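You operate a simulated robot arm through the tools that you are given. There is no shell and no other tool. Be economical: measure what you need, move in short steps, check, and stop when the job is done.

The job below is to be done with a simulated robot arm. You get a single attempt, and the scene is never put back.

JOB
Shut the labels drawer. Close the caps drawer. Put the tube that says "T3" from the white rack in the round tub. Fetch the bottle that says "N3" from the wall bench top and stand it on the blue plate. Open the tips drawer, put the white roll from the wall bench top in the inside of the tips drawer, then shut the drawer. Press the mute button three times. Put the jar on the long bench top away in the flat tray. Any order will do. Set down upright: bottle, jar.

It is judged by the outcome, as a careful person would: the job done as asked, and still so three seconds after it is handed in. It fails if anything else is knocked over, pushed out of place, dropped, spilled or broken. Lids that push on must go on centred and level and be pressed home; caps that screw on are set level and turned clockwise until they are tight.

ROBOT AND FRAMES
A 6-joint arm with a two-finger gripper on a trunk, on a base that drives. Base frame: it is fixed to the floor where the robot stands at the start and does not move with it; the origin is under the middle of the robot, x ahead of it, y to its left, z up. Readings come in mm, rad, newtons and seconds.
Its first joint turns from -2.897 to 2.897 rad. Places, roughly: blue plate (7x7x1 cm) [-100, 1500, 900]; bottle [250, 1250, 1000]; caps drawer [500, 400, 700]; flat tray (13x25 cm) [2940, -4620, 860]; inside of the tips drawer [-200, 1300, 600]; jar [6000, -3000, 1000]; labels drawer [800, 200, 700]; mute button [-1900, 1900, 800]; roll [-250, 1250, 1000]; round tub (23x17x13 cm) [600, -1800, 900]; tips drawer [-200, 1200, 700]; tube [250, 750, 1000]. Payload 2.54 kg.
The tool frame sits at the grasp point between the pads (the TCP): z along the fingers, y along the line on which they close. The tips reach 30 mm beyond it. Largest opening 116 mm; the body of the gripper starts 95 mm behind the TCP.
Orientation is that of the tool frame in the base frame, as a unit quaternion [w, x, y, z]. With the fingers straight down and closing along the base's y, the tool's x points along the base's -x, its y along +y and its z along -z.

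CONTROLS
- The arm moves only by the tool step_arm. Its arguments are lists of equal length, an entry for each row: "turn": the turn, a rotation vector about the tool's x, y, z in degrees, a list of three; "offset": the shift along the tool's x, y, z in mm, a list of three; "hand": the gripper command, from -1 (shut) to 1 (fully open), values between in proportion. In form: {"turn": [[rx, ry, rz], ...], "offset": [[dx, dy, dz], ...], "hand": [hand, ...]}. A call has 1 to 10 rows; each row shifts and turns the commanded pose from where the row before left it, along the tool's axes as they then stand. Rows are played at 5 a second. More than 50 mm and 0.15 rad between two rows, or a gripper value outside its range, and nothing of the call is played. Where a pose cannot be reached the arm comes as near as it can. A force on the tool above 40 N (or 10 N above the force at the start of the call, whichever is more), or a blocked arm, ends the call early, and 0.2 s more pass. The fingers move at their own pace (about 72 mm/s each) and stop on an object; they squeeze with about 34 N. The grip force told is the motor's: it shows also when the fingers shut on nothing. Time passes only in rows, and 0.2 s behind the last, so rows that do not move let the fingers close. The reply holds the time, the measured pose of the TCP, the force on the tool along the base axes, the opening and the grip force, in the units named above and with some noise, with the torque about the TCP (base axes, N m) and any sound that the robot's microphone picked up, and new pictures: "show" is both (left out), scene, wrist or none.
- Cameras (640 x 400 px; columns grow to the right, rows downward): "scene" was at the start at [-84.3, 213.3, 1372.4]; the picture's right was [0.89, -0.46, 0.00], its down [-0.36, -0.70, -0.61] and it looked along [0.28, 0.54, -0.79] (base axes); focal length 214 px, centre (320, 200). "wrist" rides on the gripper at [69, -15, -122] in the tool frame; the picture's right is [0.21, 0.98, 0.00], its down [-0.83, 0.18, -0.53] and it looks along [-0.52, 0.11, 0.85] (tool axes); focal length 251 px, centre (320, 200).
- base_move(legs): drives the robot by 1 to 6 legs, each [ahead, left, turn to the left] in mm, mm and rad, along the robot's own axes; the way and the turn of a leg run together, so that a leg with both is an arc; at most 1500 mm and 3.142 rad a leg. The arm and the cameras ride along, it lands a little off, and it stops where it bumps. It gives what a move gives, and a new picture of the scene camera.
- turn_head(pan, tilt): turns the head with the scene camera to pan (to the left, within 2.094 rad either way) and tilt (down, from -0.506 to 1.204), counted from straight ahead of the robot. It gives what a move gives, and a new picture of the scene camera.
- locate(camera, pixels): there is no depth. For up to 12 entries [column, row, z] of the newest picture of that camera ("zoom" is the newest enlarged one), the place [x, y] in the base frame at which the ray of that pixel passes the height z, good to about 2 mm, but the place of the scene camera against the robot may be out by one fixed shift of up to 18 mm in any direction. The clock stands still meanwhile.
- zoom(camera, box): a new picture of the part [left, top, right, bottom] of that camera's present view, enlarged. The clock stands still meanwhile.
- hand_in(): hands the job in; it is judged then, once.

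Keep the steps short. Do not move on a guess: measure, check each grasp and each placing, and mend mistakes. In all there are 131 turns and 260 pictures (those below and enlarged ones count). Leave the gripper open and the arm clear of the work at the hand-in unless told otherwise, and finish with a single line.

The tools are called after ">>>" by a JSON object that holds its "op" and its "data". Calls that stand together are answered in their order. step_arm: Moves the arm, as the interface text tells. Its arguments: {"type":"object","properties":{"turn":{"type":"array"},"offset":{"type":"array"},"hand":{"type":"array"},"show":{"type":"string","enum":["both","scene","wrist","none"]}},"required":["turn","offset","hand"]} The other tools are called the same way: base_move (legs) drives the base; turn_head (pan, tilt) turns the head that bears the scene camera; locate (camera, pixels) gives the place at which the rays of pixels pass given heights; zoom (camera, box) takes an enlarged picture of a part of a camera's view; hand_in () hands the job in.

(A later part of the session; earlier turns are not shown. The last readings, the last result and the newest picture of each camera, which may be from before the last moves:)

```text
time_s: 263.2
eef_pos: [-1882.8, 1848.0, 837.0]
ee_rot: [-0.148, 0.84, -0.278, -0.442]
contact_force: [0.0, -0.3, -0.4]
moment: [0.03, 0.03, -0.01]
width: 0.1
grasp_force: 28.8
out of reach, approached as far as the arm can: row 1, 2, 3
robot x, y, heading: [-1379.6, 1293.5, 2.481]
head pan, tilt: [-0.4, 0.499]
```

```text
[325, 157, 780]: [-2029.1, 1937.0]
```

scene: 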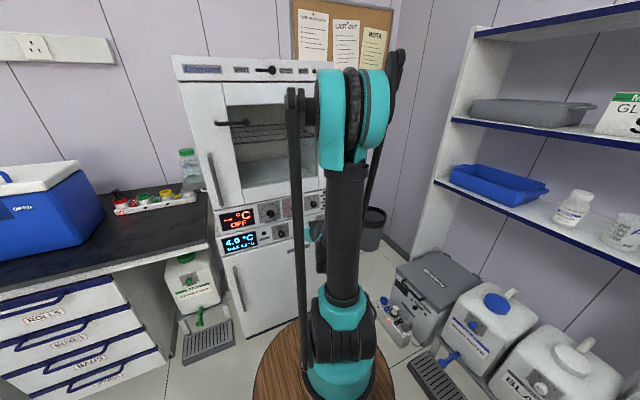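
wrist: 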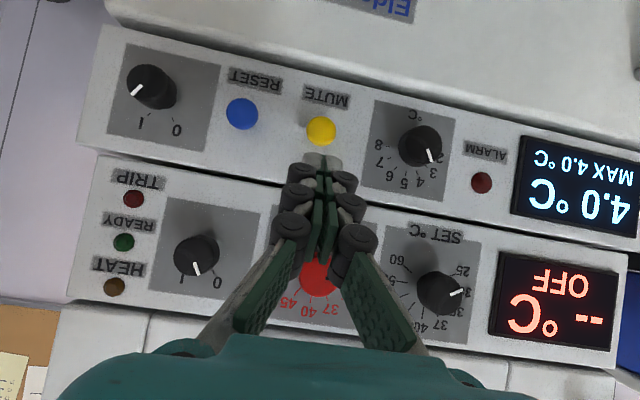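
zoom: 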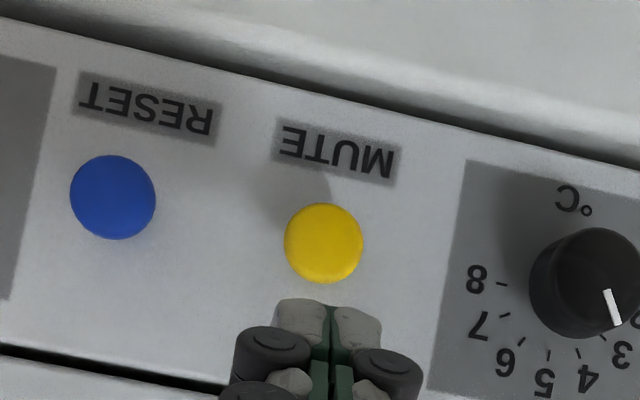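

Too low for this tilt. Lessen the tilt to 40° and come down.

>>> {"op": "step_arm", "data": {"turn": [[0, 8, 0], [0, 8, 0], [0, 0, 0], [0, 0, 0], [0, 0, 0]], "offset": [[8.4, 0, -12.4], [0, 0, 0], [12.9, 1.2, 15.3], [12.9, 1.2, 15.3], [0, 0, 0]], "hand": [-1, -1, -1, -1, -1], "show": "wrist"}}

```text
time_s: 264.4
eef_pos: [-1873.5, 1835.8, 798.3]
ee_rot: [-0.109, 0.893, -0.295, -0.322]
contact_force: [-0.1, -0.1, 0.1]
moment: [-0.01, 0.02, -0.02]
width: 0.0
grasp_force: 28.5
robot x, y, heading: [-1382.5, 1294.6, 2.478]
head pan, tilt: [-0.4, 0.499]
```

wrist: 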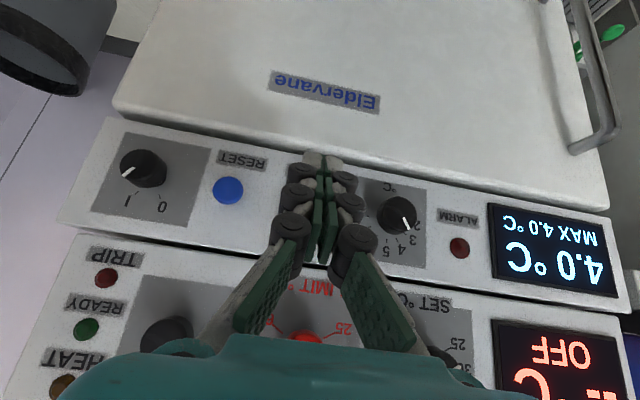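

>>> {"op": "locate", "data": {"camera": "wrist", "pixels": [[227, 190, 782], [227, 190, 790], [459, 248, 782]]}}

>>> {"op": "step_arm", "data": {"turn": [[0, 0, 0], [0, 0, 0], [0, 0, 0]], "offset": [[-11.5, 0, 9.6], [-11.5, 0, 9.6], [-11.5, 0, 9.6]], "hand": [-1, -1, -1]}}

>>> {"op": "zoom", "data": {"camera": "scene", "box": [220, 190, 340, 270]}}

```text
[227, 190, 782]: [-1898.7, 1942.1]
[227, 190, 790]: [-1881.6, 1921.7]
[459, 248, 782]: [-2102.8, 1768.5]
```

```text
time_s: 265.2
eef_pos: [-1907.6, 1863.6, 797.2]
ee_rot: [-0.109, 0.893, -0.296, -0.322]
contact_force: [-0.1, -0.5, -0.5]
moment: [-0.03, 0.01, -0.01]
width: 0.0
grasp_force: 28.1
robot x, y, heading: [-1380.0, 1296.5, 2.484]
head pan, tilt: [-0.4, 0.499]
```

scene: 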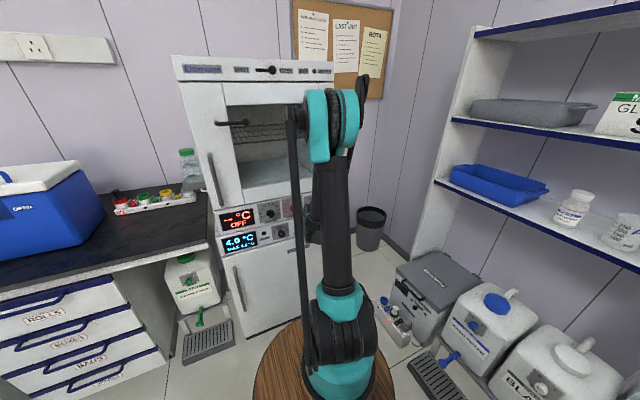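
wrist: 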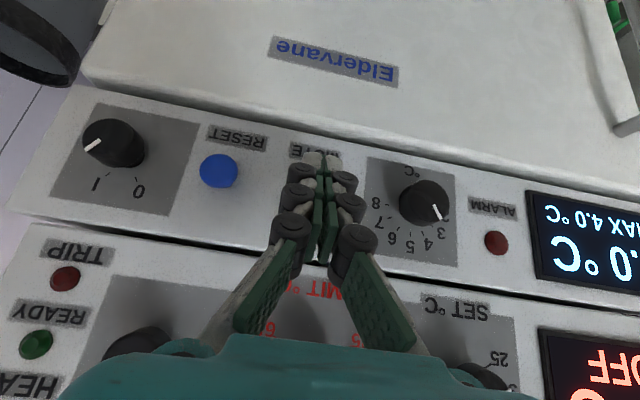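

```text
5.00 times, centred on (280, 230) of scene
```

zoom: 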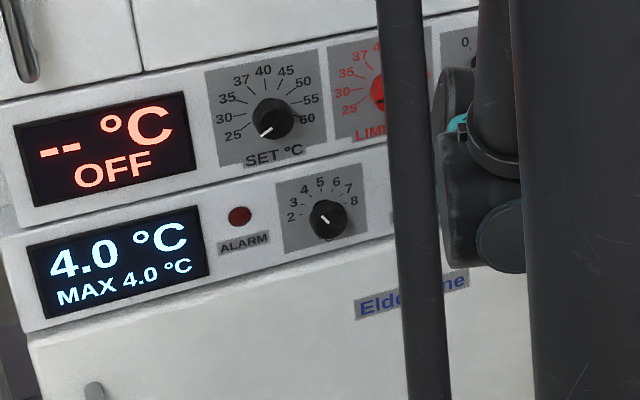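

Lateral alignment checks out (button will meet the tip corner). Press forward in small steps.

>>> {"op": "step_arm", "data": {"turn": [[0, 0, 0], [0, 0, 0], [0, 0, 0], [0, 0, 0], [0, 0, 0], [0, 0, 0]], "offset": [[-3.8, 0, 3.2], [-3.1, 0, 2.6], [-2.3, 0, 1.9], [-2.3, 0, 1.9], [-2.3, 0, 1.9], [-2.3, 0, 1.9]], "hand": [-1, -1, -1, -1, -1, -1]}}

>>> {"op": "zoom", "data": {"camera": "scene", "box": [220, 190, 340, 270]}}

```text
time_s: 266.6
eef_pos: [-1923.8, 1876.7, 797.1]
ee_rot: [-0.109, 0.893, -0.296, -0.322]
contact_force: [1.9, -2.5, -0.6]
moment: [-0.05, -0.03, 0.03]
width: 6.0
grasp_force: 28.3
robot x, y, heading: [-1384.2, 1293.3, 2.483]
head pan, tilt: [-0.4, 0.499]
heard: click
```

scene: 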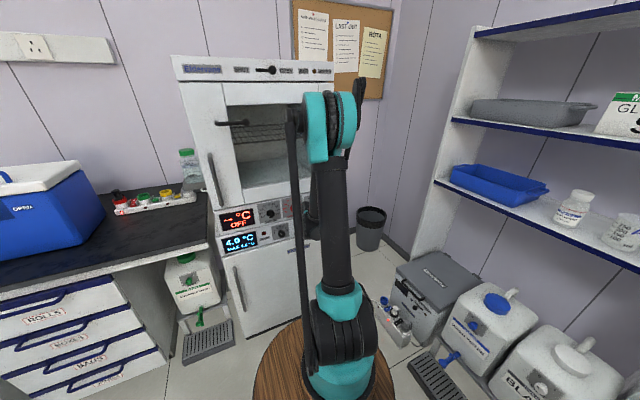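
wrist: 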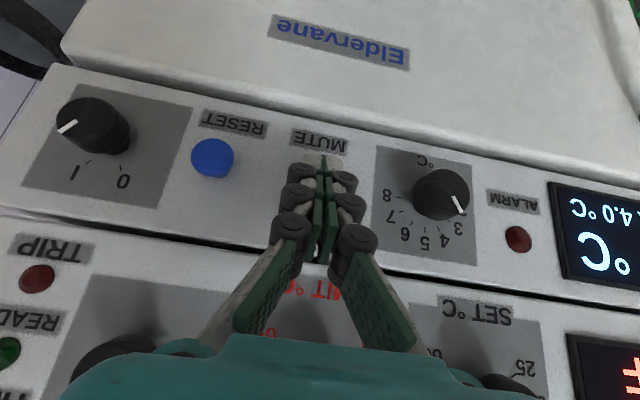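

```text
5.00 times, centred on (280, 230) of scene
```

zoom: 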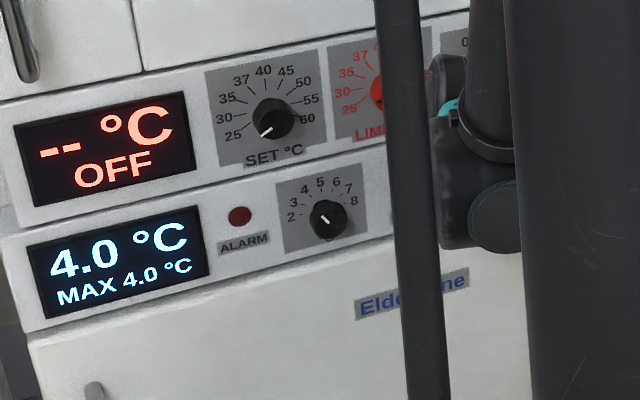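

Heard one click. Back off 20 mm and press again.

>>> {"op": "step_arm", "data": {"turn": [[0, 0, 0], [0, 0, 0], [0, 0, 0], [0, 0, 0], [0, 0, 0], [0, 0, 0], [0, 0, 0]], "offset": [[7.7, 0, -6.4], [7.7, 0, -6.4], [0, 0, 0], [-7.7, 0, 6.4], [-3.8, 0, 3.2], [-3.8, 0, 3.2], [0, 0, 0]], "hand": [-1, -1, -1, -1, -1, -1, -1], "show": "none"}}

```text
time_s: 268.2
eef_pos: [-1923.3, 1877.2, 798.4]
ee_rot: [-0.108, 0.893, -0.296, -0.322]
contact_force: [1.7, -1.0, -0.9]
moment: [-0.01, -0.04, -0.01]
width: 6.2
grasp_force: 28.4
robot x, y, heading: [-1383.6, 1294.1, 2.48]
head pan, tilt: [-0.4, 0.499]
heard: click
```

Second click. Third press, then withdraw.

>>> {"op": "step_arm", "data": {"turn": [[0, 0, 0], [0, 0, 0], [0, 0, 0], [0, 0, 0], [0, 0, 0], [0, 0, 0], [0, 0, 0]], "offset": [[7.7, 0, -6.4], [7.7, 0, -6.4], [0, 0, 0], [-7.7, 0, 6.4], [-3.8, 0, 3.2], [-3.8, 0, 3.2], [0, 0, 0]], "hand": [-1, -1, -1, -1, -1, -1, -1], "show": "none"}}

>>> {"op": "step_arm", "data": {"turn": [[0, 0, 0], [0, 0, 0], [0, 0, 0], [0, 0, 0], [0, 0, 0], [0, 0, 0], [0, 0, 0], [0, 0, 0]], "offset": [[15.3, 0, -12.9], [30, 0, -25], [30, 0, -30], [25, 0, -40], [15, 0, -46], [15, 0, -46], [15, 0, -46], [15, 0, -46]], "hand": [-1, -1, -1, -1, -1, -1, -1, -1]}}

```text
time_s: 269.8
eef_pos: [-1923.5, 1877.3, 797.5]
ee_rot: [-0.109, 0.893, -0.295, -0.321]
contact_force: [2.9, -1.6, -0.4]
moment: [-0.03, -0.05, -0.04]
width: 6.2
grasp_force: 28.7
robot x, y, heading: [-1386.6, 1296.7, 2.482]
head pan, tilt: [-0.4, 0.499]
heard: click
```

```text
time_s: 271.6
eef_pos: [-1677.6, 1691.8, 919.2]
ee_rot: [-0.108, 0.893, -0.295, -0.321]
contact_force: [0.0, -0.7, -0.5]
moment: [0.06, 0.0, -0.01]
width: 0.0
grasp_force: 28.5
robot x, y, heading: [-1381.2, 1290.6, 2.481]
head pan, tilt: [-0.4, 0.499]
```

scene: 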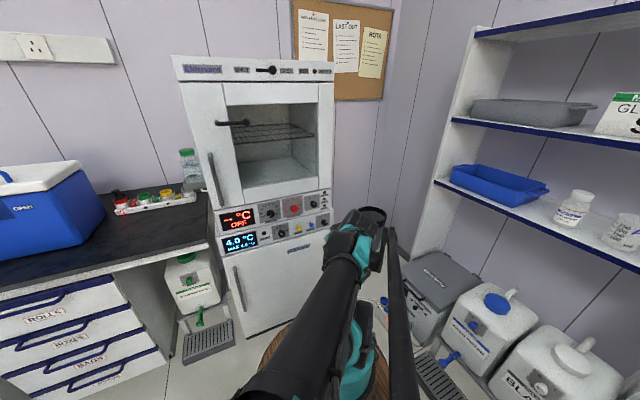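
wrist: 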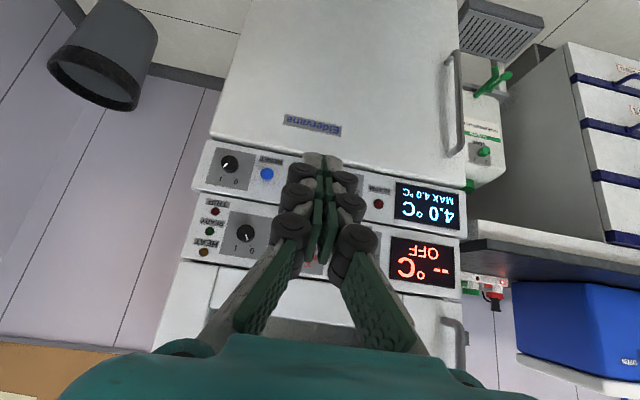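

Three clicks. Now straighten the arm and drive to the tips drawer part of the wall bench.

>>> {"op": "step_arm", "data": {"turn": [[0, 8, 0], [0, 8, 0], [0, 8, 0], [0, 8, 0], [0, 8, 0], [0, 0, 0], [0, 0, 0]], "offset": [[-20, 0, -35], [-18, 0, -36], [-12, 0, -38], [-8, 0, -40], [-4, 0, -40], [0, 0, -30], [0, 0, -30]], "hand": [0, 0, 0, 0, 0, 0, 0], "show": "none"}}

>>> {"op": "base_move", "data": {"legs": [[0, 140, 0], [-1020, 0, 0], [0, 0, -1.551]]}}

>>> {"op": "turn_head", "data": {"pan": 0.0, "tilt": 0.75}}

```text
time_s: 273.2
eef_pos: [-1661.2, 1678.9, 1180.7]
ee_rot: [-0.001, 0.949, -0.315, 0.004]
contact_force: [0.2, 1.1, 0.2]
moment: [0.04, -0.02, 0.0]
width: 57.7
grasp_force: 0.1
robot x, y, heading: [-1382.4, 1297.2, 2.485]
head pan, tilt: [-0.4, 0.499]
```

```text
time_s: 283.2
eef_pos: [-276.5, 844.5, 1180.1]
ee_rot: [-0.002, -0.449, 0.894, -0.003]
contact_force: [1.2, -0.2, -0.2]
moment: [-0.01, 0.01, 0.03]
width: 58.0
grasp_force: 0.1
robot x, y, heading: [-662.9, 566.8, 0.913]
head pan, tilt: [-0.4, 0.499]
```

scene: 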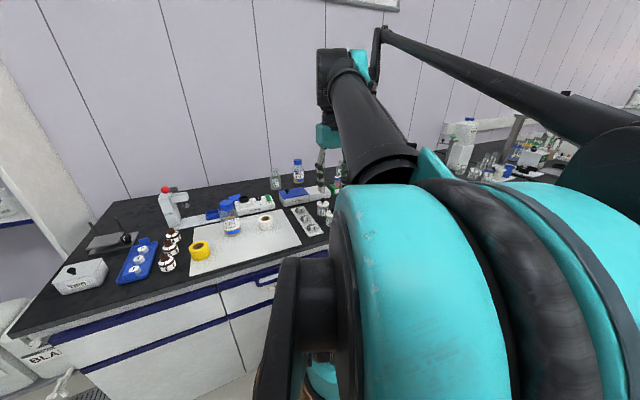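

```text
time_s: 284.1
eef_pos: [-276.2, 844.9, 1180.7]
ee_rot: [-0.002, -0.45, 0.893, -0.003]
contact_force: [0.1, 0.9, -0.4]
moment: [-0.01, 0.03, 0.0]
width: 57.8
grasp_force: 0.1
robot x, y, heading: [-658.6, 564.7, 0.914]
head pan, tilt: [0.0, 0.75]
```

scene: 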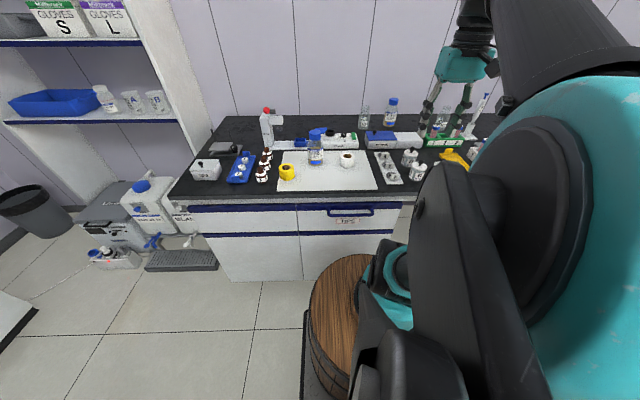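

>>> {"op": "zoom", "data": {"camera": "scene", "box": [220, 90, 480, 240]}}

>>> {"op": "locate", "data": {"camera": "scene", "pixels": [[327, 210, 737], [374, 210, 737], [347, 153, 900], [347, 160, 880], [302, 140, 870], [366, 122, 870], [391, 122, 870], [443, 137, 870], [190, 210, 760], [298, 207, 760], [405, 203, 760]]}}

```text
2.46 times, centred on (350, 165) of scene
```

zoom: 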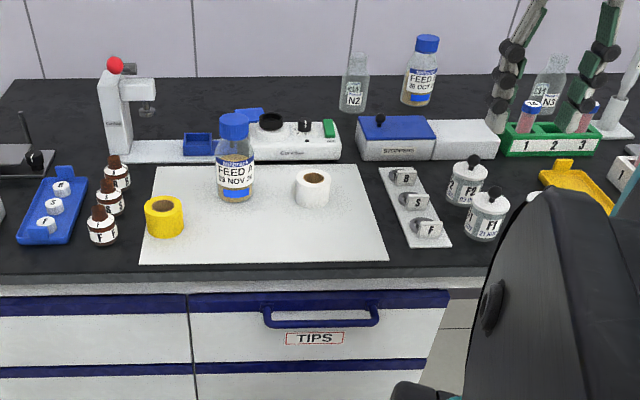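

```text
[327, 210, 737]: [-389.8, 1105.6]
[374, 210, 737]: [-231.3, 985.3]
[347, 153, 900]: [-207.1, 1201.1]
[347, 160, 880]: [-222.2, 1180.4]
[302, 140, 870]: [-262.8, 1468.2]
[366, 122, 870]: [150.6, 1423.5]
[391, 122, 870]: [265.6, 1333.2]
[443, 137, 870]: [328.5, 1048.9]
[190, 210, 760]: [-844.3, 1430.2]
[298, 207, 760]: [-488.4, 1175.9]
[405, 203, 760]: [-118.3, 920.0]
```

TIPS handle is straight ahead (~(-290,1067)). Back up 60, turn the hand so it closes front-to-back, and look from above the handle.

>>> {"op": "base_move", "data": {"legs": [[-60, 0, 0]]}}

>>> {"op": "step_arm", "data": {"turn": [[0, 0, -7.5], [0, 0, -7.5], [0, 0, -7.5], [0, 0, -7.5], [0, 0, -7.5], [0, 0, -7.5], [0, 0, -7.5], [0, 0, -7.5], [0, 0, -7.5], [0, 0, -7.5]], "offset": [[0, 0, 0], [0, 0, 0], [0, 0, 0], [0, 0, 0], [0, 0, 0], [0, 0, 0], [0, 0, 0], [0, 0, 0], [0, 0, 0], [0, 0, 0]], "hand": [-0.5, -0.5, -0.5, -0.5, -0.5, -0.5, -0.5, -0.5, -0.5, -0.5], "show": "none"}}

>>> {"op": "step_arm", "data": {"turn": [[0, 0, -7.5], [0, 0, -7.5], [0, 0, 0], [0, 0, 0], [0, 0, 0], [0, 0, 0], [0, 0, 0], [0, 0, 0], [0, 0, 0], [0, 0, 0]], "offset": [[0, 0, 0], [0, 0, 0], [-17.8, -23.9, 35], [-17.8, -23.9, 35], [-17.8, -23.9, 35], [-17.8, -23.9, 35], [-17.8, -23.9, 35], [-17.8, -23.9, 35], [-17.8, -23.9, 35], [-17.8, -23.9, 35]], "hand": [-0.5, -0.5, -0.5, -0.5, -0.5, -0.5, -0.5, -0.5, -0.5, -0.5]}}

```text
time_s: 285.1
eef_pos: [-313.5, 796.5, 1180.3]
ee_rot: [-0.001, -0.449, 0.893, -0.003]
contact_force: [-0.7, 0.3, -0.3]
moment: [-0.04, -0.02, 0.03]
width: 58.1
grasp_force: 0.1
robot x, y, heading: [-697.8, 516.3, 0.917]
head pan, tilt: [0.0, 0.75]
```

scene: 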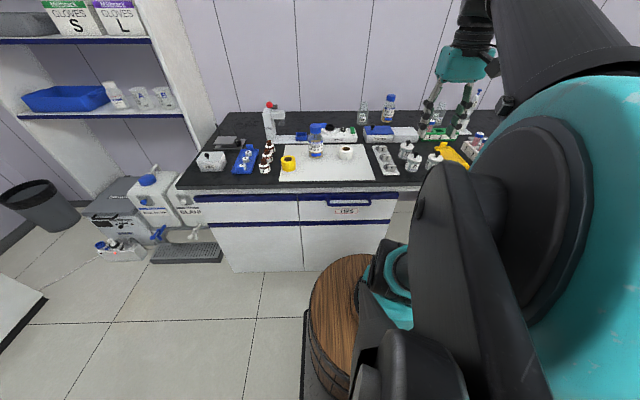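

```text
time_s: 287.3
eef_pos: [-313.4, 797.2, 1180.4]
ee_rot: [0.002, 0.901, -0.434, 0.001]
contact_force: [0.5, 0.1, 0.4]
moment: [0.0, 0.01, 0.01]
width: 28.7
grasp_force: 0.0
robot x, y, heading: [-696.7, 514.8, 0.916]
head pan, tilt: [0.0, 0.75]
```

```text
time_s: 289.5
eef_pos: [-315.7, 1033.5, 895.5]
ee_rot: [0.003, 0.949, -0.314, 0.001]
contact_force: [0.0, -0.5, 0.3]
moment: [0.03, -0.04, 0.04]
width: 29.1
grasp_force: 0.1
robot x, y, heading: [-696.6, 513.4, 0.916]
head pan, tilt: [0.0, 0.75]
```

scene: 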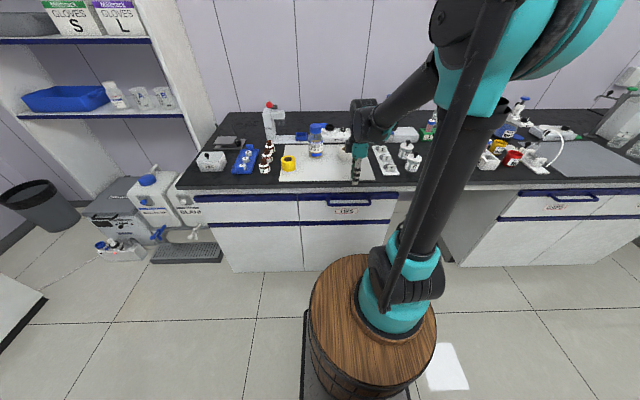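
wrist: 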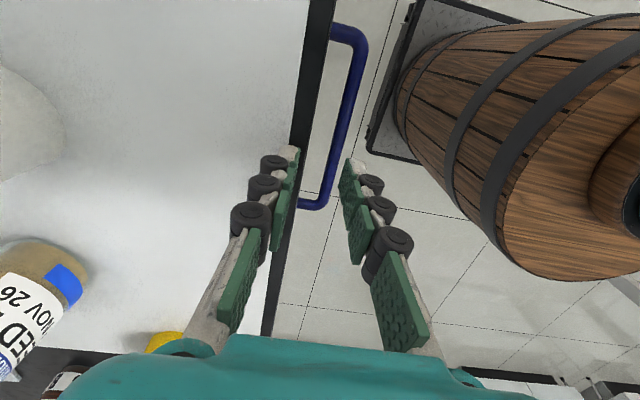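

>>> {"op": "locate", "data": {"camera": "wrist", "pixels": [[359, 55, 738], [334, 175, 738], [346, 115, 738], [325, 55, 858], [297, 160, 858], [346, 115, 750], [346, 115, 725], [308, 204, 738], [343, 32, 738]]}}

```text
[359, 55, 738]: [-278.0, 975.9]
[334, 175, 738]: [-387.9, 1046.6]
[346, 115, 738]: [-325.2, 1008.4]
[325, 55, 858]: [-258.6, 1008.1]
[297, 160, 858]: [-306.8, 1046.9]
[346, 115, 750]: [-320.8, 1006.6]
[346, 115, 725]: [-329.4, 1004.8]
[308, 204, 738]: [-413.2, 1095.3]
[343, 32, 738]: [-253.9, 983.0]
```

Bar measured: n≈613, centre (-346,1022), bench edge 42 mm behind it. Tilt 20°, move out, then slide down along the tool axis over the bar.

>>> {"op": "step_arm", "data": {"turn": [[6.7, 0, 0], [6.7, 0, 0], [6.6, 0, 0], [0, 0, 0], [0, 0, 0], [0, 0, 0]], "offset": [[0, 15, 0], [0, 15, 0], [0, 10, 0], [-9, 21, 16], [-9, 21, 14], [0, 0, 40]], "hand": [-0.5, -0.5, -0.5, -0.5, -0.5, -0.5], "show": "wrist"}}

```text
time_s: 290.9
eef_pos: [-361.9, 996.6, 814.4]
ee_rot: [-0.163, 0.936, -0.309, 0.055]
contact_force: [0.6, -1.0, -0.8]
moment: [0.06, -0.05, -0.01]
width: 29.1
grasp_force: 0.0
robot x, y, heading: [-699.5, 518.2, 0.917]
head pan, tilt: [0.0, 0.75]
```

wrist: 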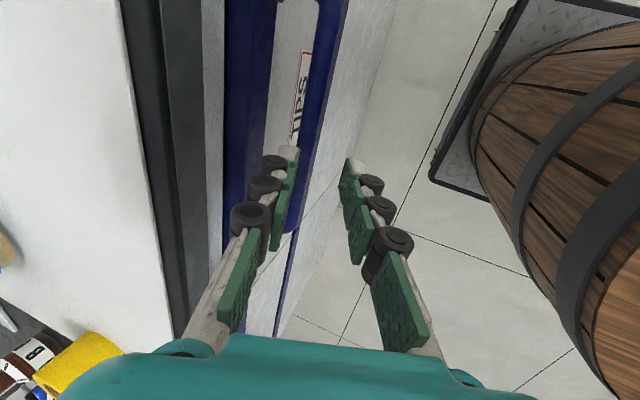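

>>> {"op": "zoom", "data": {"camera": "wrist", "box": [210, 0, 450, 240]}}

>>> {"op": "locate", "data": {"camera": "wrist", "pixels": [[328, 50, 738], [316, 100, 738], [308, 135, 738], [328, 50, 745], [308, 135, 745]]}}

```text
1.67 times, centred on (330, 120) of wrist
```

zoom: 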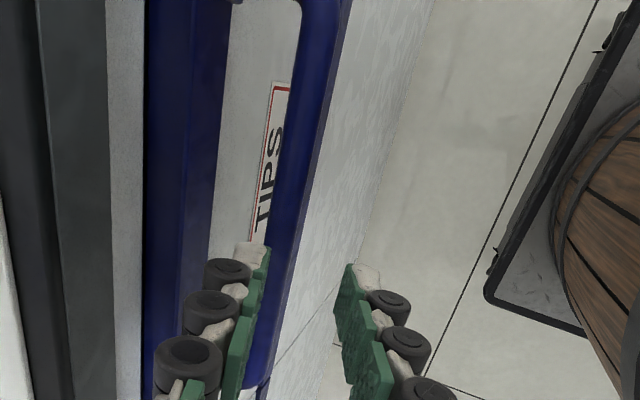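

```text
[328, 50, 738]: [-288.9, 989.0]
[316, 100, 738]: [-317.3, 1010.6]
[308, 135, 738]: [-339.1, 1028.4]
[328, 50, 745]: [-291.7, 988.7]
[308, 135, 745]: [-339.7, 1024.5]
```

Combining views the bar is at n≈615.5, z≈751. Slide in 56 mm and close.

>>> {"op": "step_arm", "data": {"turn": [[0, 0, 0], [0, 0, 0], [0, 0, 0], [0, 0, 0]], "offset": [[0, -5.6, 2], [0, 0, 20], [0, 0, 20], [0, 0, 15]], "hand": [-0.5, -0.5, -0.5, -0.5], "show": "wrist"}}

>>> {"op": "zoom", "data": {"camera": "wrist", "box": [210, 0, 450, 240]}}

```text
time_s: 291.9
eef_pos: [-346.3, 1018.4, 760.9]
ee_rot: [-0.162, 0.935, -0.309, 0.056]
contact_force: [-0.9, 0.0, 0.2]
moment: [0.04, 0.03, -0.04]
width: 29.2
grasp_force: 0.0
robot x, y, heading: [-700.6, 518.0, 0.917]
head pan, tilt: [0.0, 0.75]
```

wrist: 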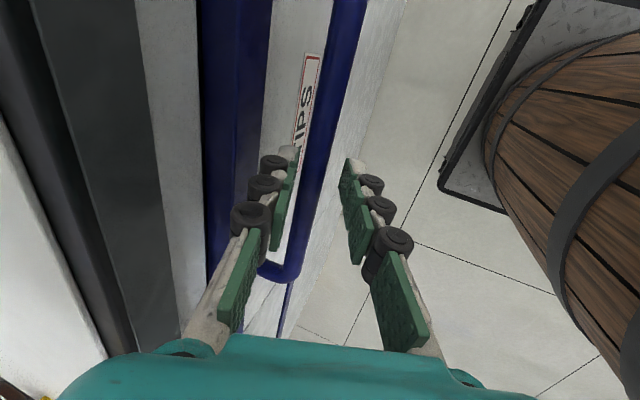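

```text
1.67 times, centred on (330, 120) of wrist
```

zoom: 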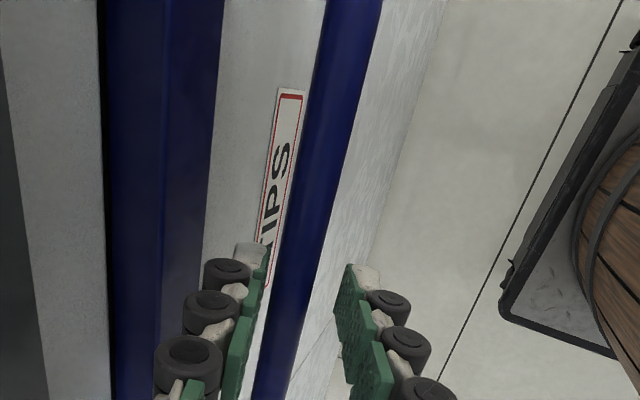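

The bar is between the fingers. Close on it.

>>> {"op": "step_arm", "data": {"turn": [[0, 0, 0], [0, 0, 0], [0, 0, 0]], "offset": [[0, 0, 0], [0, 0, 0], [0, 0, 0]], "hand": [-1, -1, -1], "show": "none"}}

>>> {"op": "step_arm", "data": {"turn": [[0, 0, 0], [0, 0, 0], [0, 0, 0], [0, 0, 0], [0, 0, 0], [0, 0, 0]], "offset": [[0, 9.4, -3.4], [0, 18.8, -6.8], [0, 23.5, -8.6], [0, 23.5, -8.6], [0, 23.5, -8.6], [0, 23.5, -8.6]], "hand": [-1, -1, -1, -1, -1, -1]}}

```text
time_s: 292.7
eef_pos: [-347.9, 1018.8, 762.3]
ee_rot: [-0.162, 0.936, -0.309, 0.056]
contact_force: [-0.9, -1.1, -6.7]
moment: [-0.01, -0.2, 0.46]
width: 12.5
grasp_force: 39.2
robot x, y, heading: [-698.7, 515.6, 0.91]
head pan, tilt: [0.0, 0.75]
```

```text
time_s: 293.6
eef_pos: [-382.7, 970.7, 762.3]
ee_rot: [-0.16, 0.936, -0.309, 0.055]
contact_force: [1.4, 0.8, -27.8]
moment: [0.12, 0.31, 0.64]
width: 12.6
grasp_force: 39.0
out of reach, approached as far as the arm can: row 4
robot x, y, heading: [-698.0, 516.5, 0.916]
head pan, tilt: [0.0, 0.75]
stopped in row 4: the force on the tool passed its limit at 41 N (the readings are from after the stop); the commanded pose is now the measured one
```

scene: 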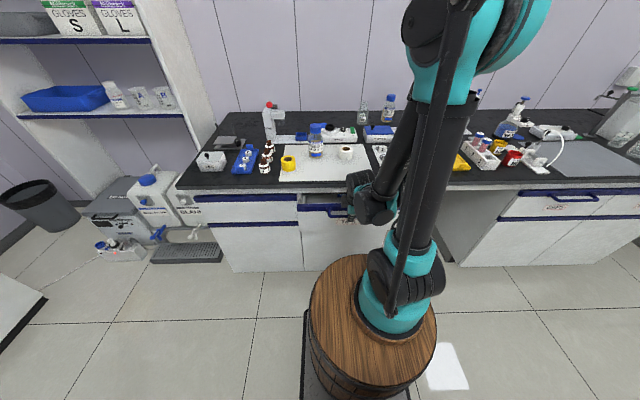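
wrist: 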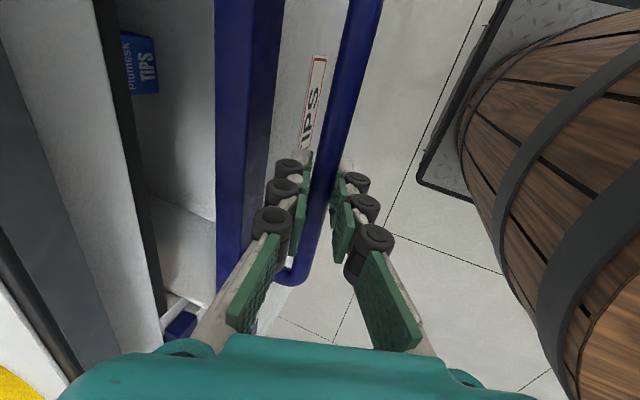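

The drawer moves; the arm is at its near limit, so pull further by driving the base back.

>>> {"op": "base_move", "data": {"legs": [[-150, 0, 0]]}}

>>> {"op": "step_arm", "data": {"turn": [[0, 0, 0]], "offset": [[0, 0, 0]], "hand": [-1], "show": "wrist"}}

```text
time_s: 294.9
eef_pos: [-472.7, 850.1, 762.9]
ee_rot: [-0.161, 0.936, -0.309, 0.055]
contact_force: [32.6, -23.1, 1.6]
moment: [-0.25, -0.32, 0.37]
width: 12.9
grasp_force: 39.8
robot x, y, heading: [-786.6, 403.1, 0.912]
head pan, tilt: [0.0, 0.75]
```

scene: 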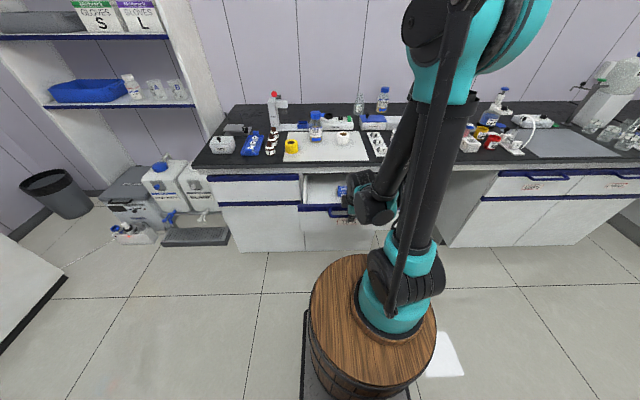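

```text
time_s: 295.3
eef_pos: [-471.9, 851.6, 763.2]
ee_rot: [-0.161, 0.935, -0.31, 0.057]
contact_force: [6.0, -3.7, -0.4]
moment: [-0.37, -0.54, 0.38]
width: 12.7
grasp_force: 39.2
robot x, y, heading: [-788.2, 393.3, 0.907]
head pan, tilt: [0.0, 0.75]
```

wrist: 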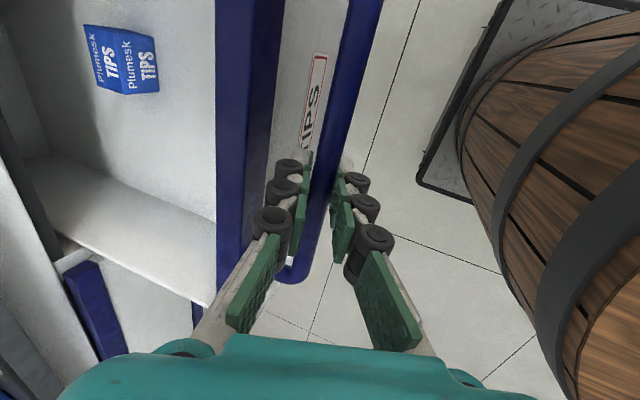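

Drawer is open about 207 mm; a small tips box lies inside. Release, withdraw, straighten, then drive 120 ahead.

>>> {"op": "step_arm", "data": {"turn": [[0, 0, 0], [0, 0, 0], [0, 0, 0], [0, 0, 0], [0, 0, 0], [-6.7, 0, 0], [-6.7, 0, 0], [-6.6, 0, 0], [0, 0, 0], [0, 0, 0]], "offset": [[0, 0, 0], [0, 0, 0], [0, 0, -30], [0, 0, -40], [0, 0, -45], [0, 0, -45], [0, 0, -45], [0, 0, -45], [0, 0, -45], [0, 0, -45]], "hand": [-0.5, -0.5, -0.5, -0.5, -0.5, 0, 0.3, 0.5, 0.5, 0.5], "show": "none"}}

>>> {"op": "base_move", "data": {"legs": [[115, 0, 0]]}}

>>> {"op": "zoom", "data": {"camera": "scene", "box": [240, 100, 440, 240]}}

```text
time_s: 297.5
eef_pos: [-514.4, 799.4, 1093.8]
ee_rot: [0.004, 0.949, -0.315, 0.002]
contact_force: [-0.3, -0.5, 0.2]
moment: [0.0, -0.01, 0.01]
width: 87.0
grasp_force: 0.1
robot x, y, heading: [-784.7, 403.2, 0.914]
head pan, tilt: [0.0, 0.75]
```

```text
time_s: 298.7
eef_pos: [-443.6, 891.1, 1093.0]
ee_rot: [0.004, 0.949, -0.315, 0.002]
contact_force: [-0.1, -0.1, -0.4]
moment: [-0.02, 0.01, -0.02]
width: 87.0
grasp_force: 0.1
robot x, y, heading: [-719.4, 486.7, 0.914]
head pan, tilt: [0.0, 0.75]
```

scene: 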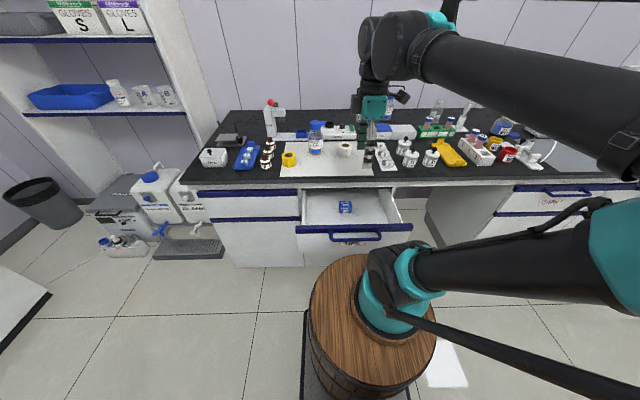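

```text
2.86 times, centred on (340, 170) of scene
```

zoom: 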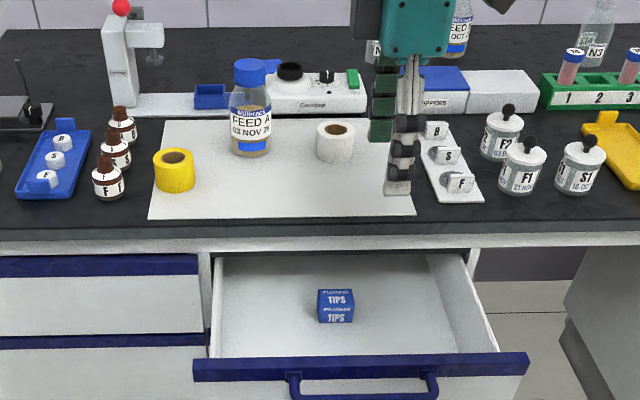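

Drawer well open. Move over the roll (about (-200,1205)).

>>> {"op": "step_arm", "data": {"turn": [[0, 0, 0], [0, 0, 0], [0, 0, 0], [0, 0, 0], [0, 0, 0], [0, 0, 0], [0, 0, 0], [0, 0, 0]], "offset": [[1, -47, 9], [1, -47, 9], [1, -47, 9], [1, -47, 9], [1, -47, 9], [1, -47, 9], [1, -47, 9], [1, -47, 9]], "hand": [0.5, 0.5, 0.5, 0.5, 0.5, 0.5, 0.5, 0.5], "show": "wrist"}}

```text
time_s: 300.5
eef_pos: [-213.1, 1186.1, 1017.4]
ee_rot: [0.004, 0.949, -0.315, 0.002]
contact_force: [-0.3, -1.0, 0.3]
moment: [0.06, -0.08, 0.0]
width: 87.0
grasp_force: 0.0
robot x, y, heading: [-716.6, 494.0, 0.906]
head pan, tilt: [0.0, 0.75]
```

wrist: 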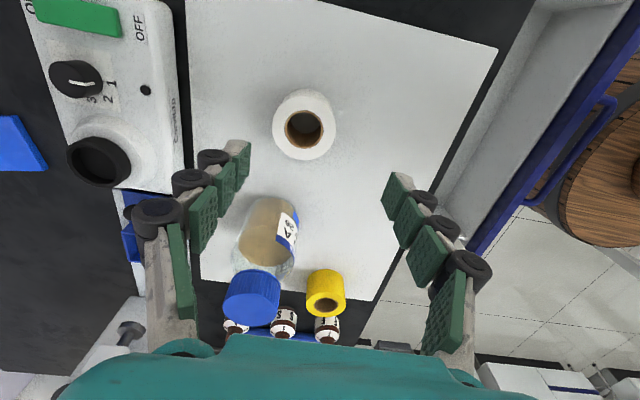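

>>> {"op": "locate", "data": {"camera": "wrist", "pixels": [[304, 129, 900], [304, 129, 885], [304, 110, 860], [275, 130, 900], [335, 127, 900], [8, 117, 868], [0, 170, 868], [46, 168, 868], [25, 117, 868]]}}

>>> {"op": "zoom", "data": {"camera": "wrist", "box": [220, 60, 400, 180]}}

```text
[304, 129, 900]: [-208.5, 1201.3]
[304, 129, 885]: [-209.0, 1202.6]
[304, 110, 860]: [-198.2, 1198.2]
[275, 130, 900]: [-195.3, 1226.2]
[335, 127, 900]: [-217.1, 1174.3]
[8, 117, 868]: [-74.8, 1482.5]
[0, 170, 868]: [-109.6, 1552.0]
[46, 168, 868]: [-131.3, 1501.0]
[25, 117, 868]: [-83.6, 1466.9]
```

```text
3.33 times, centred on (310, 120) of wrist
```

zoom: 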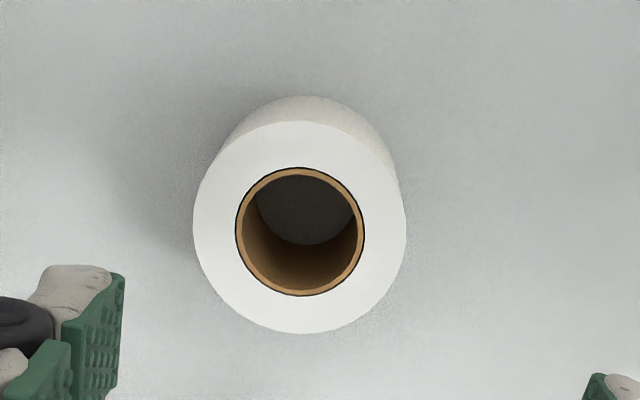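

Roll centre ≈ (-208,1202), ~60 mm dia. Centre on it, lower to TCP 895, close.

>>> {"op": "step_arm", "data": {"turn": [[0, 0, 0], [0, 0, 0], [0, 0, 0], [0, 0, 0], [0, 0, 0], [0, 0, 0], [0, 0, 0], [0, 0, 0]], "offset": [[-5.9, -15.5, 0], [0, 0, 40], [0, 0, 40], [0, 0, 25], [0, 0, 17], [0, 0, 0], [0, 0, 0], [0, 0, 0]], "hand": [0.5, 0.5, 0.5, 0.5, 0.5, -1, -1, -1], "show": "wrist"}}

```text
time_s: 302.3
eef_pos: [-207.1, 1201.4, 896.8]
ee_rot: [0.004, 0.949, -0.315, 0.003]
contact_force: [0.2, -1.3, -0.5]
moment: [-0.05, 0.03, 0.02]
width: 60.4
grasp_force: 34.1
robot x, y, heading: [-719.1, 491.7, 0.915]
head pan, tilt: [0.0, 0.75]
```

wrist: 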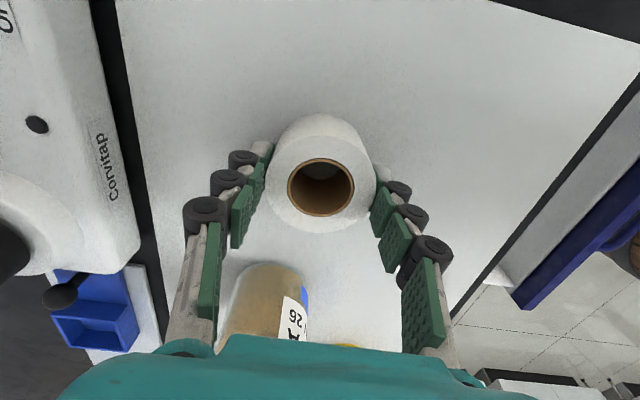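

Roll held (60.4 mm). Lift and bring it over the open drawer, right of the tips box.

>>> {"op": "step_arm", "data": {"turn": [[0, 0, 0], [0, 0, 0], [0, 0, 0], [0, 0, 0], [0, 0, 0], [0, 0, 0], [0, 0, 0], [0, 0, 0]], "offset": [[0, 0, -35], [0, 0, -35], [11.5, 48, 0], [11.5, 48, 0], [11.5, 48, 0], [11.5, 48, 0], [11.5, 48, 0], [11.5, 48, 0]], "hand": [-1, -1, -1, -1, -1, -1, -1, -1]}}

>>> {"op": "zoom", "data": {"camera": "scene", "box": [240, 100, 440, 240]}}

```text
time_s: 304.1
eef_pos: [-323.7, 931.4, 971.1]
ee_rot: [0.005, 0.949, -0.314, 0.002]
contact_force: [0.8, 0.6, -0.9]
moment: [-0.06, 0.03, -0.02]
width: 60.5
grasp_force: 34.0
robot x, y, heading: [-716.2, 489.2, 0.915]
head pan, tilt: [0.0, 0.75]
```

scene: 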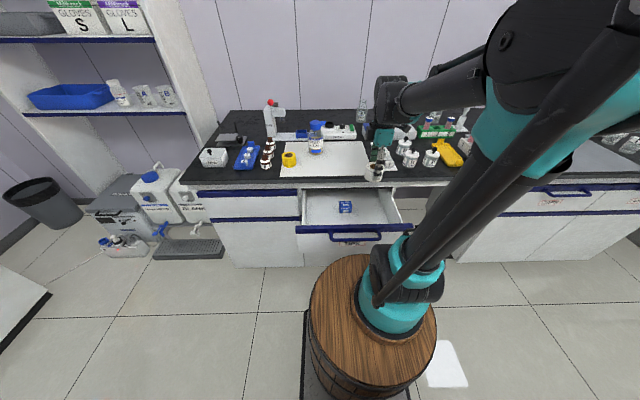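
wrist: 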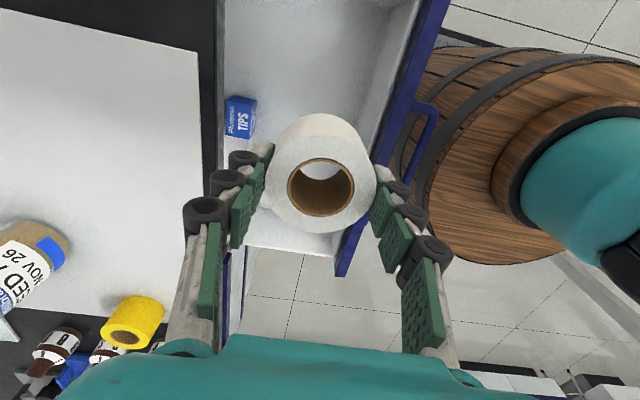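

```text
2.86 times, centred on (340, 170) of scene
```

zoom: 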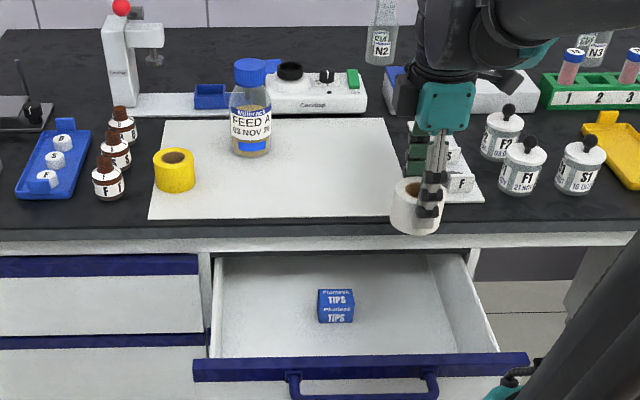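

>>> {"op": "locate", "data": {"camera": "wrist", "pixels": [[242, 100, 720], [240, 138, 680], [340, 250, 755], [245, 240, 755], [320, 60, 670], [345, 272, 750]]}}

>>> {"op": "locate", "data": {"camera": "scene", "pixels": [[345, 203, 710], [345, 212, 670], [306, 190, 755], [396, 190, 755], [302, 230, 760], [410, 225, 760]]}}

```text
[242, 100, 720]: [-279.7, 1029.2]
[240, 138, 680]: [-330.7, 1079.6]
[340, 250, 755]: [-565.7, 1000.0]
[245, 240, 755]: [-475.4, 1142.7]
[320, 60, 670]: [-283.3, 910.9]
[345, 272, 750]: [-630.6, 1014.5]
```

```text
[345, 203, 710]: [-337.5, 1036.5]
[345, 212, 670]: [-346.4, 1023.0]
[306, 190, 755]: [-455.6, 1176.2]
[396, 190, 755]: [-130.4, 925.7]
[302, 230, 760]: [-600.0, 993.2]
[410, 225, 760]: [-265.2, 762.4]
```

Drawer's free space is n 460–655; the roll at n≈553 clears the box. Lower it into the drawer.

>>> {"op": "step_arm", "data": {"turn": [[0, 0, 0], [0, 0, 0], [0, 0, 0], [0, 0, 0], [0, 0, 0]], "offset": [[0, 0, 45], [0, 0, 45], [0, 0, 45], [0, 0, 45], [0, 0, 40]], "hand": [-1, -1, -1, -1, -1]}}

>>> {"op": "zoom", "data": {"camera": "scene", "box": [280, 160, 430, 260]}}

```text
time_s: 305.3
eef_pos: [-323.2, 930.1, 749.2]
ee_rot: [0.005, 0.949, -0.314, 0.002]
contact_force: [1.0, -0.8, -1.5]
moment: [0.05, -0.02, 0.02]
width: 60.6
grasp_force: 33.9
robot x, y, heading: [-715.2, 490.1, 0.913]
head pan, tilt: [0.0, 0.75]
```

scene: 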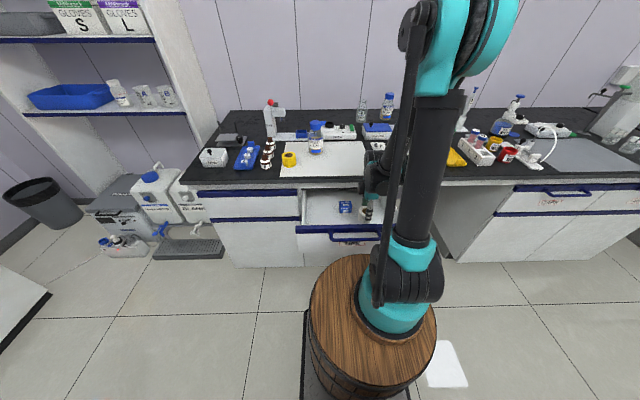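
wrist: 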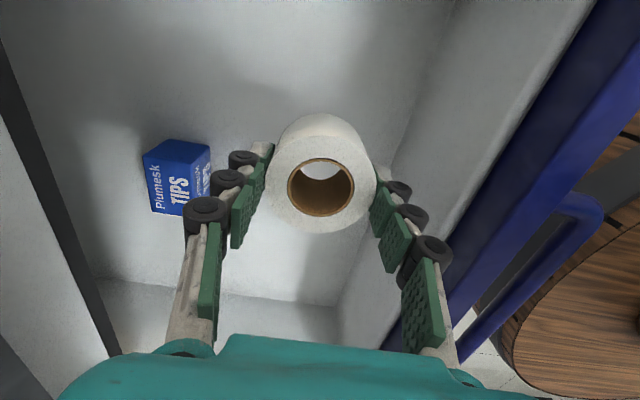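

```text
4.00 times, centred on (355, 210) of scene
```

zoom: 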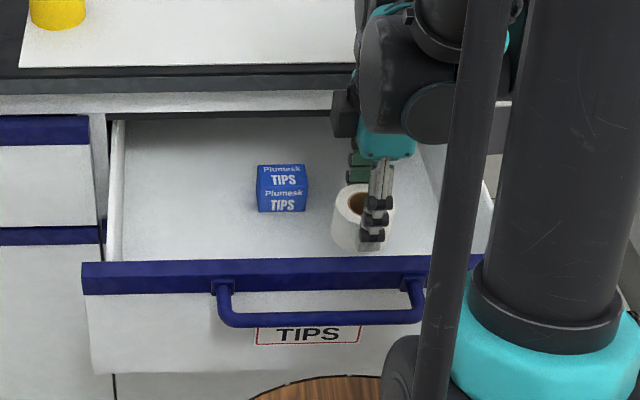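

>>> {"op": "step_arm", "data": {"turn": [[0, 0, 0], [0, 0, 0], [0, 0, 0], [0, 0, 0], [0, 0, 0], [0, 0, 0], [0, 0, 0], [0, 0, 0]], "offset": [[0, 0, 8], [0, 0, 6], [0, 0, 6], [0, 0, 6], [0, 0, 5], [0, 0, 5], [0, 0, 5], [0, 0, 5]], "hand": [-1, -1, -1, -1, -1, -1, -1, -1], "show": "wrist"}}

```text
time_s: 307.1
eef_pos: [-321.7, 932.6, 712.2]
ee_rot: [0.004, 0.949, -0.315, 0.002]
contact_force: [0.0, -0.1, -1.8]
moment: [0.0, 0.0, 0.03]
width: 60.4
grasp_force: 34.2
out of reach, approached as far as the arm can: row 7, 8
robot x, y, heading: [-718.1, 490.2, 0.909]
head pan, tilt: [0.0, 0.75]
```

wrist: 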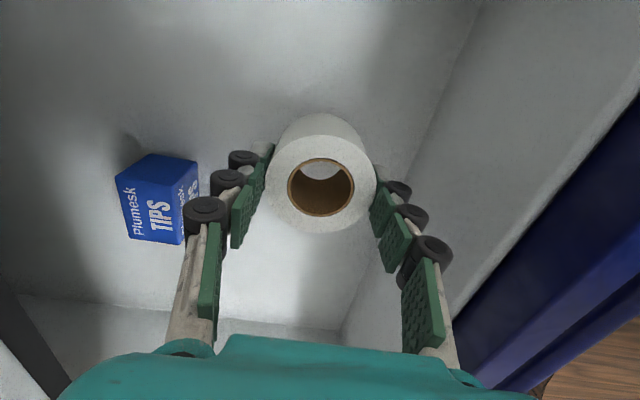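

The arm is at its lower limit at this distance. Raise, back the base 100 mm, extend, and lower further.

>>> {"op": "step_arm", "data": {"turn": [[0, 0, 0], [0, 0, 0], [0, 0, 0]], "offset": [[0, 0, -40], [0, 0, -40], [0, 0, -35]], "hand": [-1, -1, -1], "show": "none"}}

>>> {"op": "base_move", "data": {"legs": [[-100, 0, 0]]}}

>>> {"op": "step_arm", "data": {"turn": [[0, 0, 0], [0, 0, 0], [0, 0, 0]], "offset": [[0, -35, 0], [0, -35, 0], [0, -30, 0]], "hand": [-1, -1, -1], "show": "wrist"}}

```text
time_s: 307.9
eef_pos: [-323.2, 934.3, 827.6]
ee_rot: [0.005, 0.949, -0.314, 0.002]
contact_force: [0.5, 0.3, 0.0]
moment: [-0.03, 0.01, 0.0]
width: 60.7
grasp_force: 33.9
robot x, y, heading: [-718.9, 490.1, 0.909]
head pan, tilt: [0.0, 0.75]
```

```text
time_s: 309.1
eef_pos: [-383.7, 852.4, 827.7]
ee_rot: [0.004, 0.948, -0.317, 0.002]
contact_force: [0.5, -0.2, -1.8]
moment: [0.0, -0.02, 0.04]
width: 60.5
grasp_force: 33.9
robot x, y, heading: [-777.2, 410.6, 0.915]
head pan, tilt: [0.0, 0.75]
```

scene: 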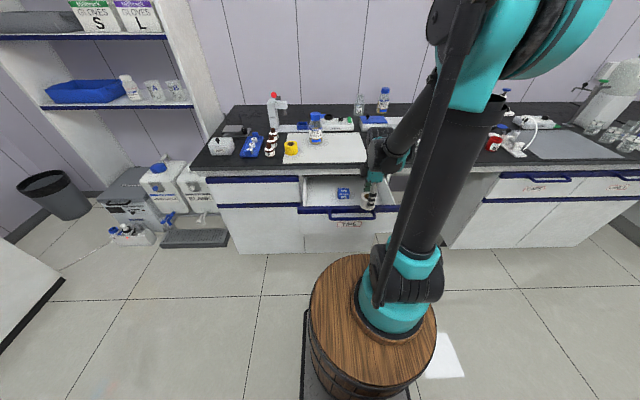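

```text
time_s: 309.9
eef_pos: [-323.7, 931.9, 829.8]
ee_rot: [0.004, 0.949, -0.314, 0.003]
contact_force: [-0.8, -0.4, -0.8]
moment: [-0.02, -0.01, -0.02]
width: 60.5
grasp_force: 33.8
robot x, y, heading: [-779.2, 410.3, 0.913]
head pan, tilt: [0.0, 0.75]
```

wrist: 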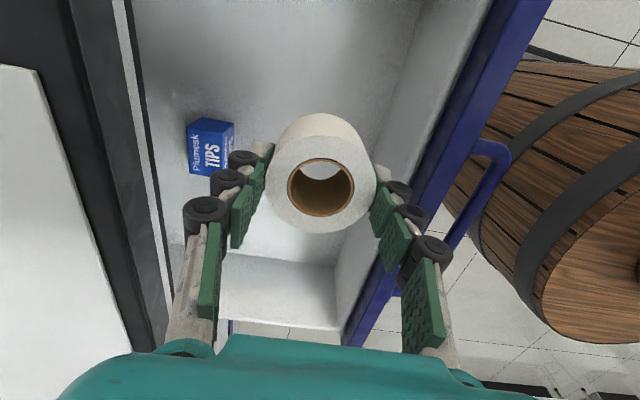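

Same place over the drawer. Lower: fast to 712, then gently until contact.

>>> {"op": "step_arm", "data": {"turn": [[0, 0, 0], [0, 0, 0], [0, 0, 0], [0, 0, 0], [0, 0, 0], [0, 0, 0], [0, 0, 0], [0, 0, 0], [0, 0, 0], [0, 0, 0]], "offset": [[0, 0, 40], [0, 0, 40], [0, 0, 36], [0, 0, 6], [0, 0, 6], [0, 0, 5], [0, 0, 5], [0, 0, 5], [0, 0, 5], [0, 0, 5]], "hand": [-1, -1, -1, -1, -1, -1, -1, -1, -1, -1], "show": "wrist"}}

```text
time_s: 312.1
eef_pos: [-324.6, 931.0, 675.7]
ee_rot: [0.003, 0.949, -0.315, 0.003]
contact_force: [-0.7, 0.3, 31.0]
moment: [0.01, -0.03, 0.05]
width: 60.7
grasp_force: 34.5
robot x, y, heading: [-784.1, 406.5, 0.916]
head pan, tilt: [0.0, 0.75]
```

wrist: 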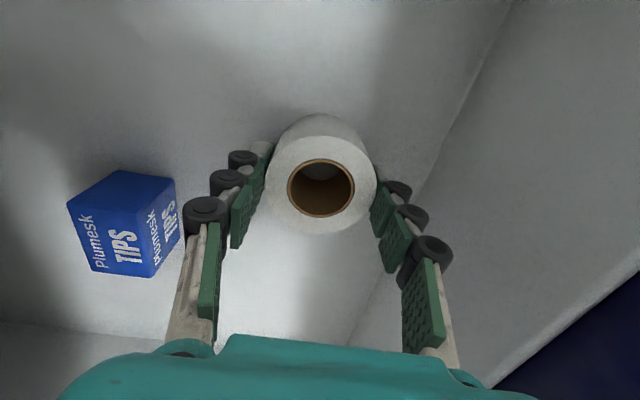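

Resting on the drawer floor. Release and rise.

>>> {"op": "step_arm", "data": {"turn": [[0, 0, 0], [0, 0, 0], [0, 0, 0], [0, 0, 0], [0, 0, 0], [0, 0, 0], [0, 0, 0], [0, 0, 0]], "offset": [[0, 0, -2], [0, 0, 0], [0, 0, 0], [0, 0, -20], [0, 0, -40], [0, 0, -45], [0, 0, -45], [0, 0, -45]], "hand": [-1, 0.35, 0.35, 0.35, 0.35, 0.35, 0.35, 0.35], "show": "wrist"}}

```text
time_s: 313.9
eef_pos: [-324.8, 933.7, 873.7]
ee_rot: [0.004, 0.949, -0.315, 0.003]
contact_force: [0.6, -0.2, -0.1]
moment: [-0.01, 0.05, 0.01]
width: 78.3
grasp_force: 0.1
robot x, y, heading: [-777.9, 407.2, 0.912]
head pan, tilt: [0.0, 0.75]
```

wrist: 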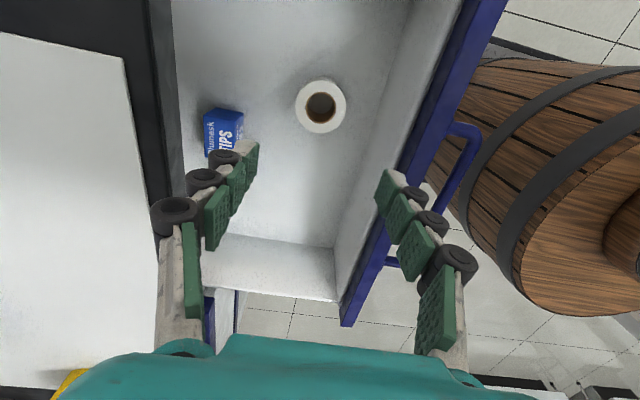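

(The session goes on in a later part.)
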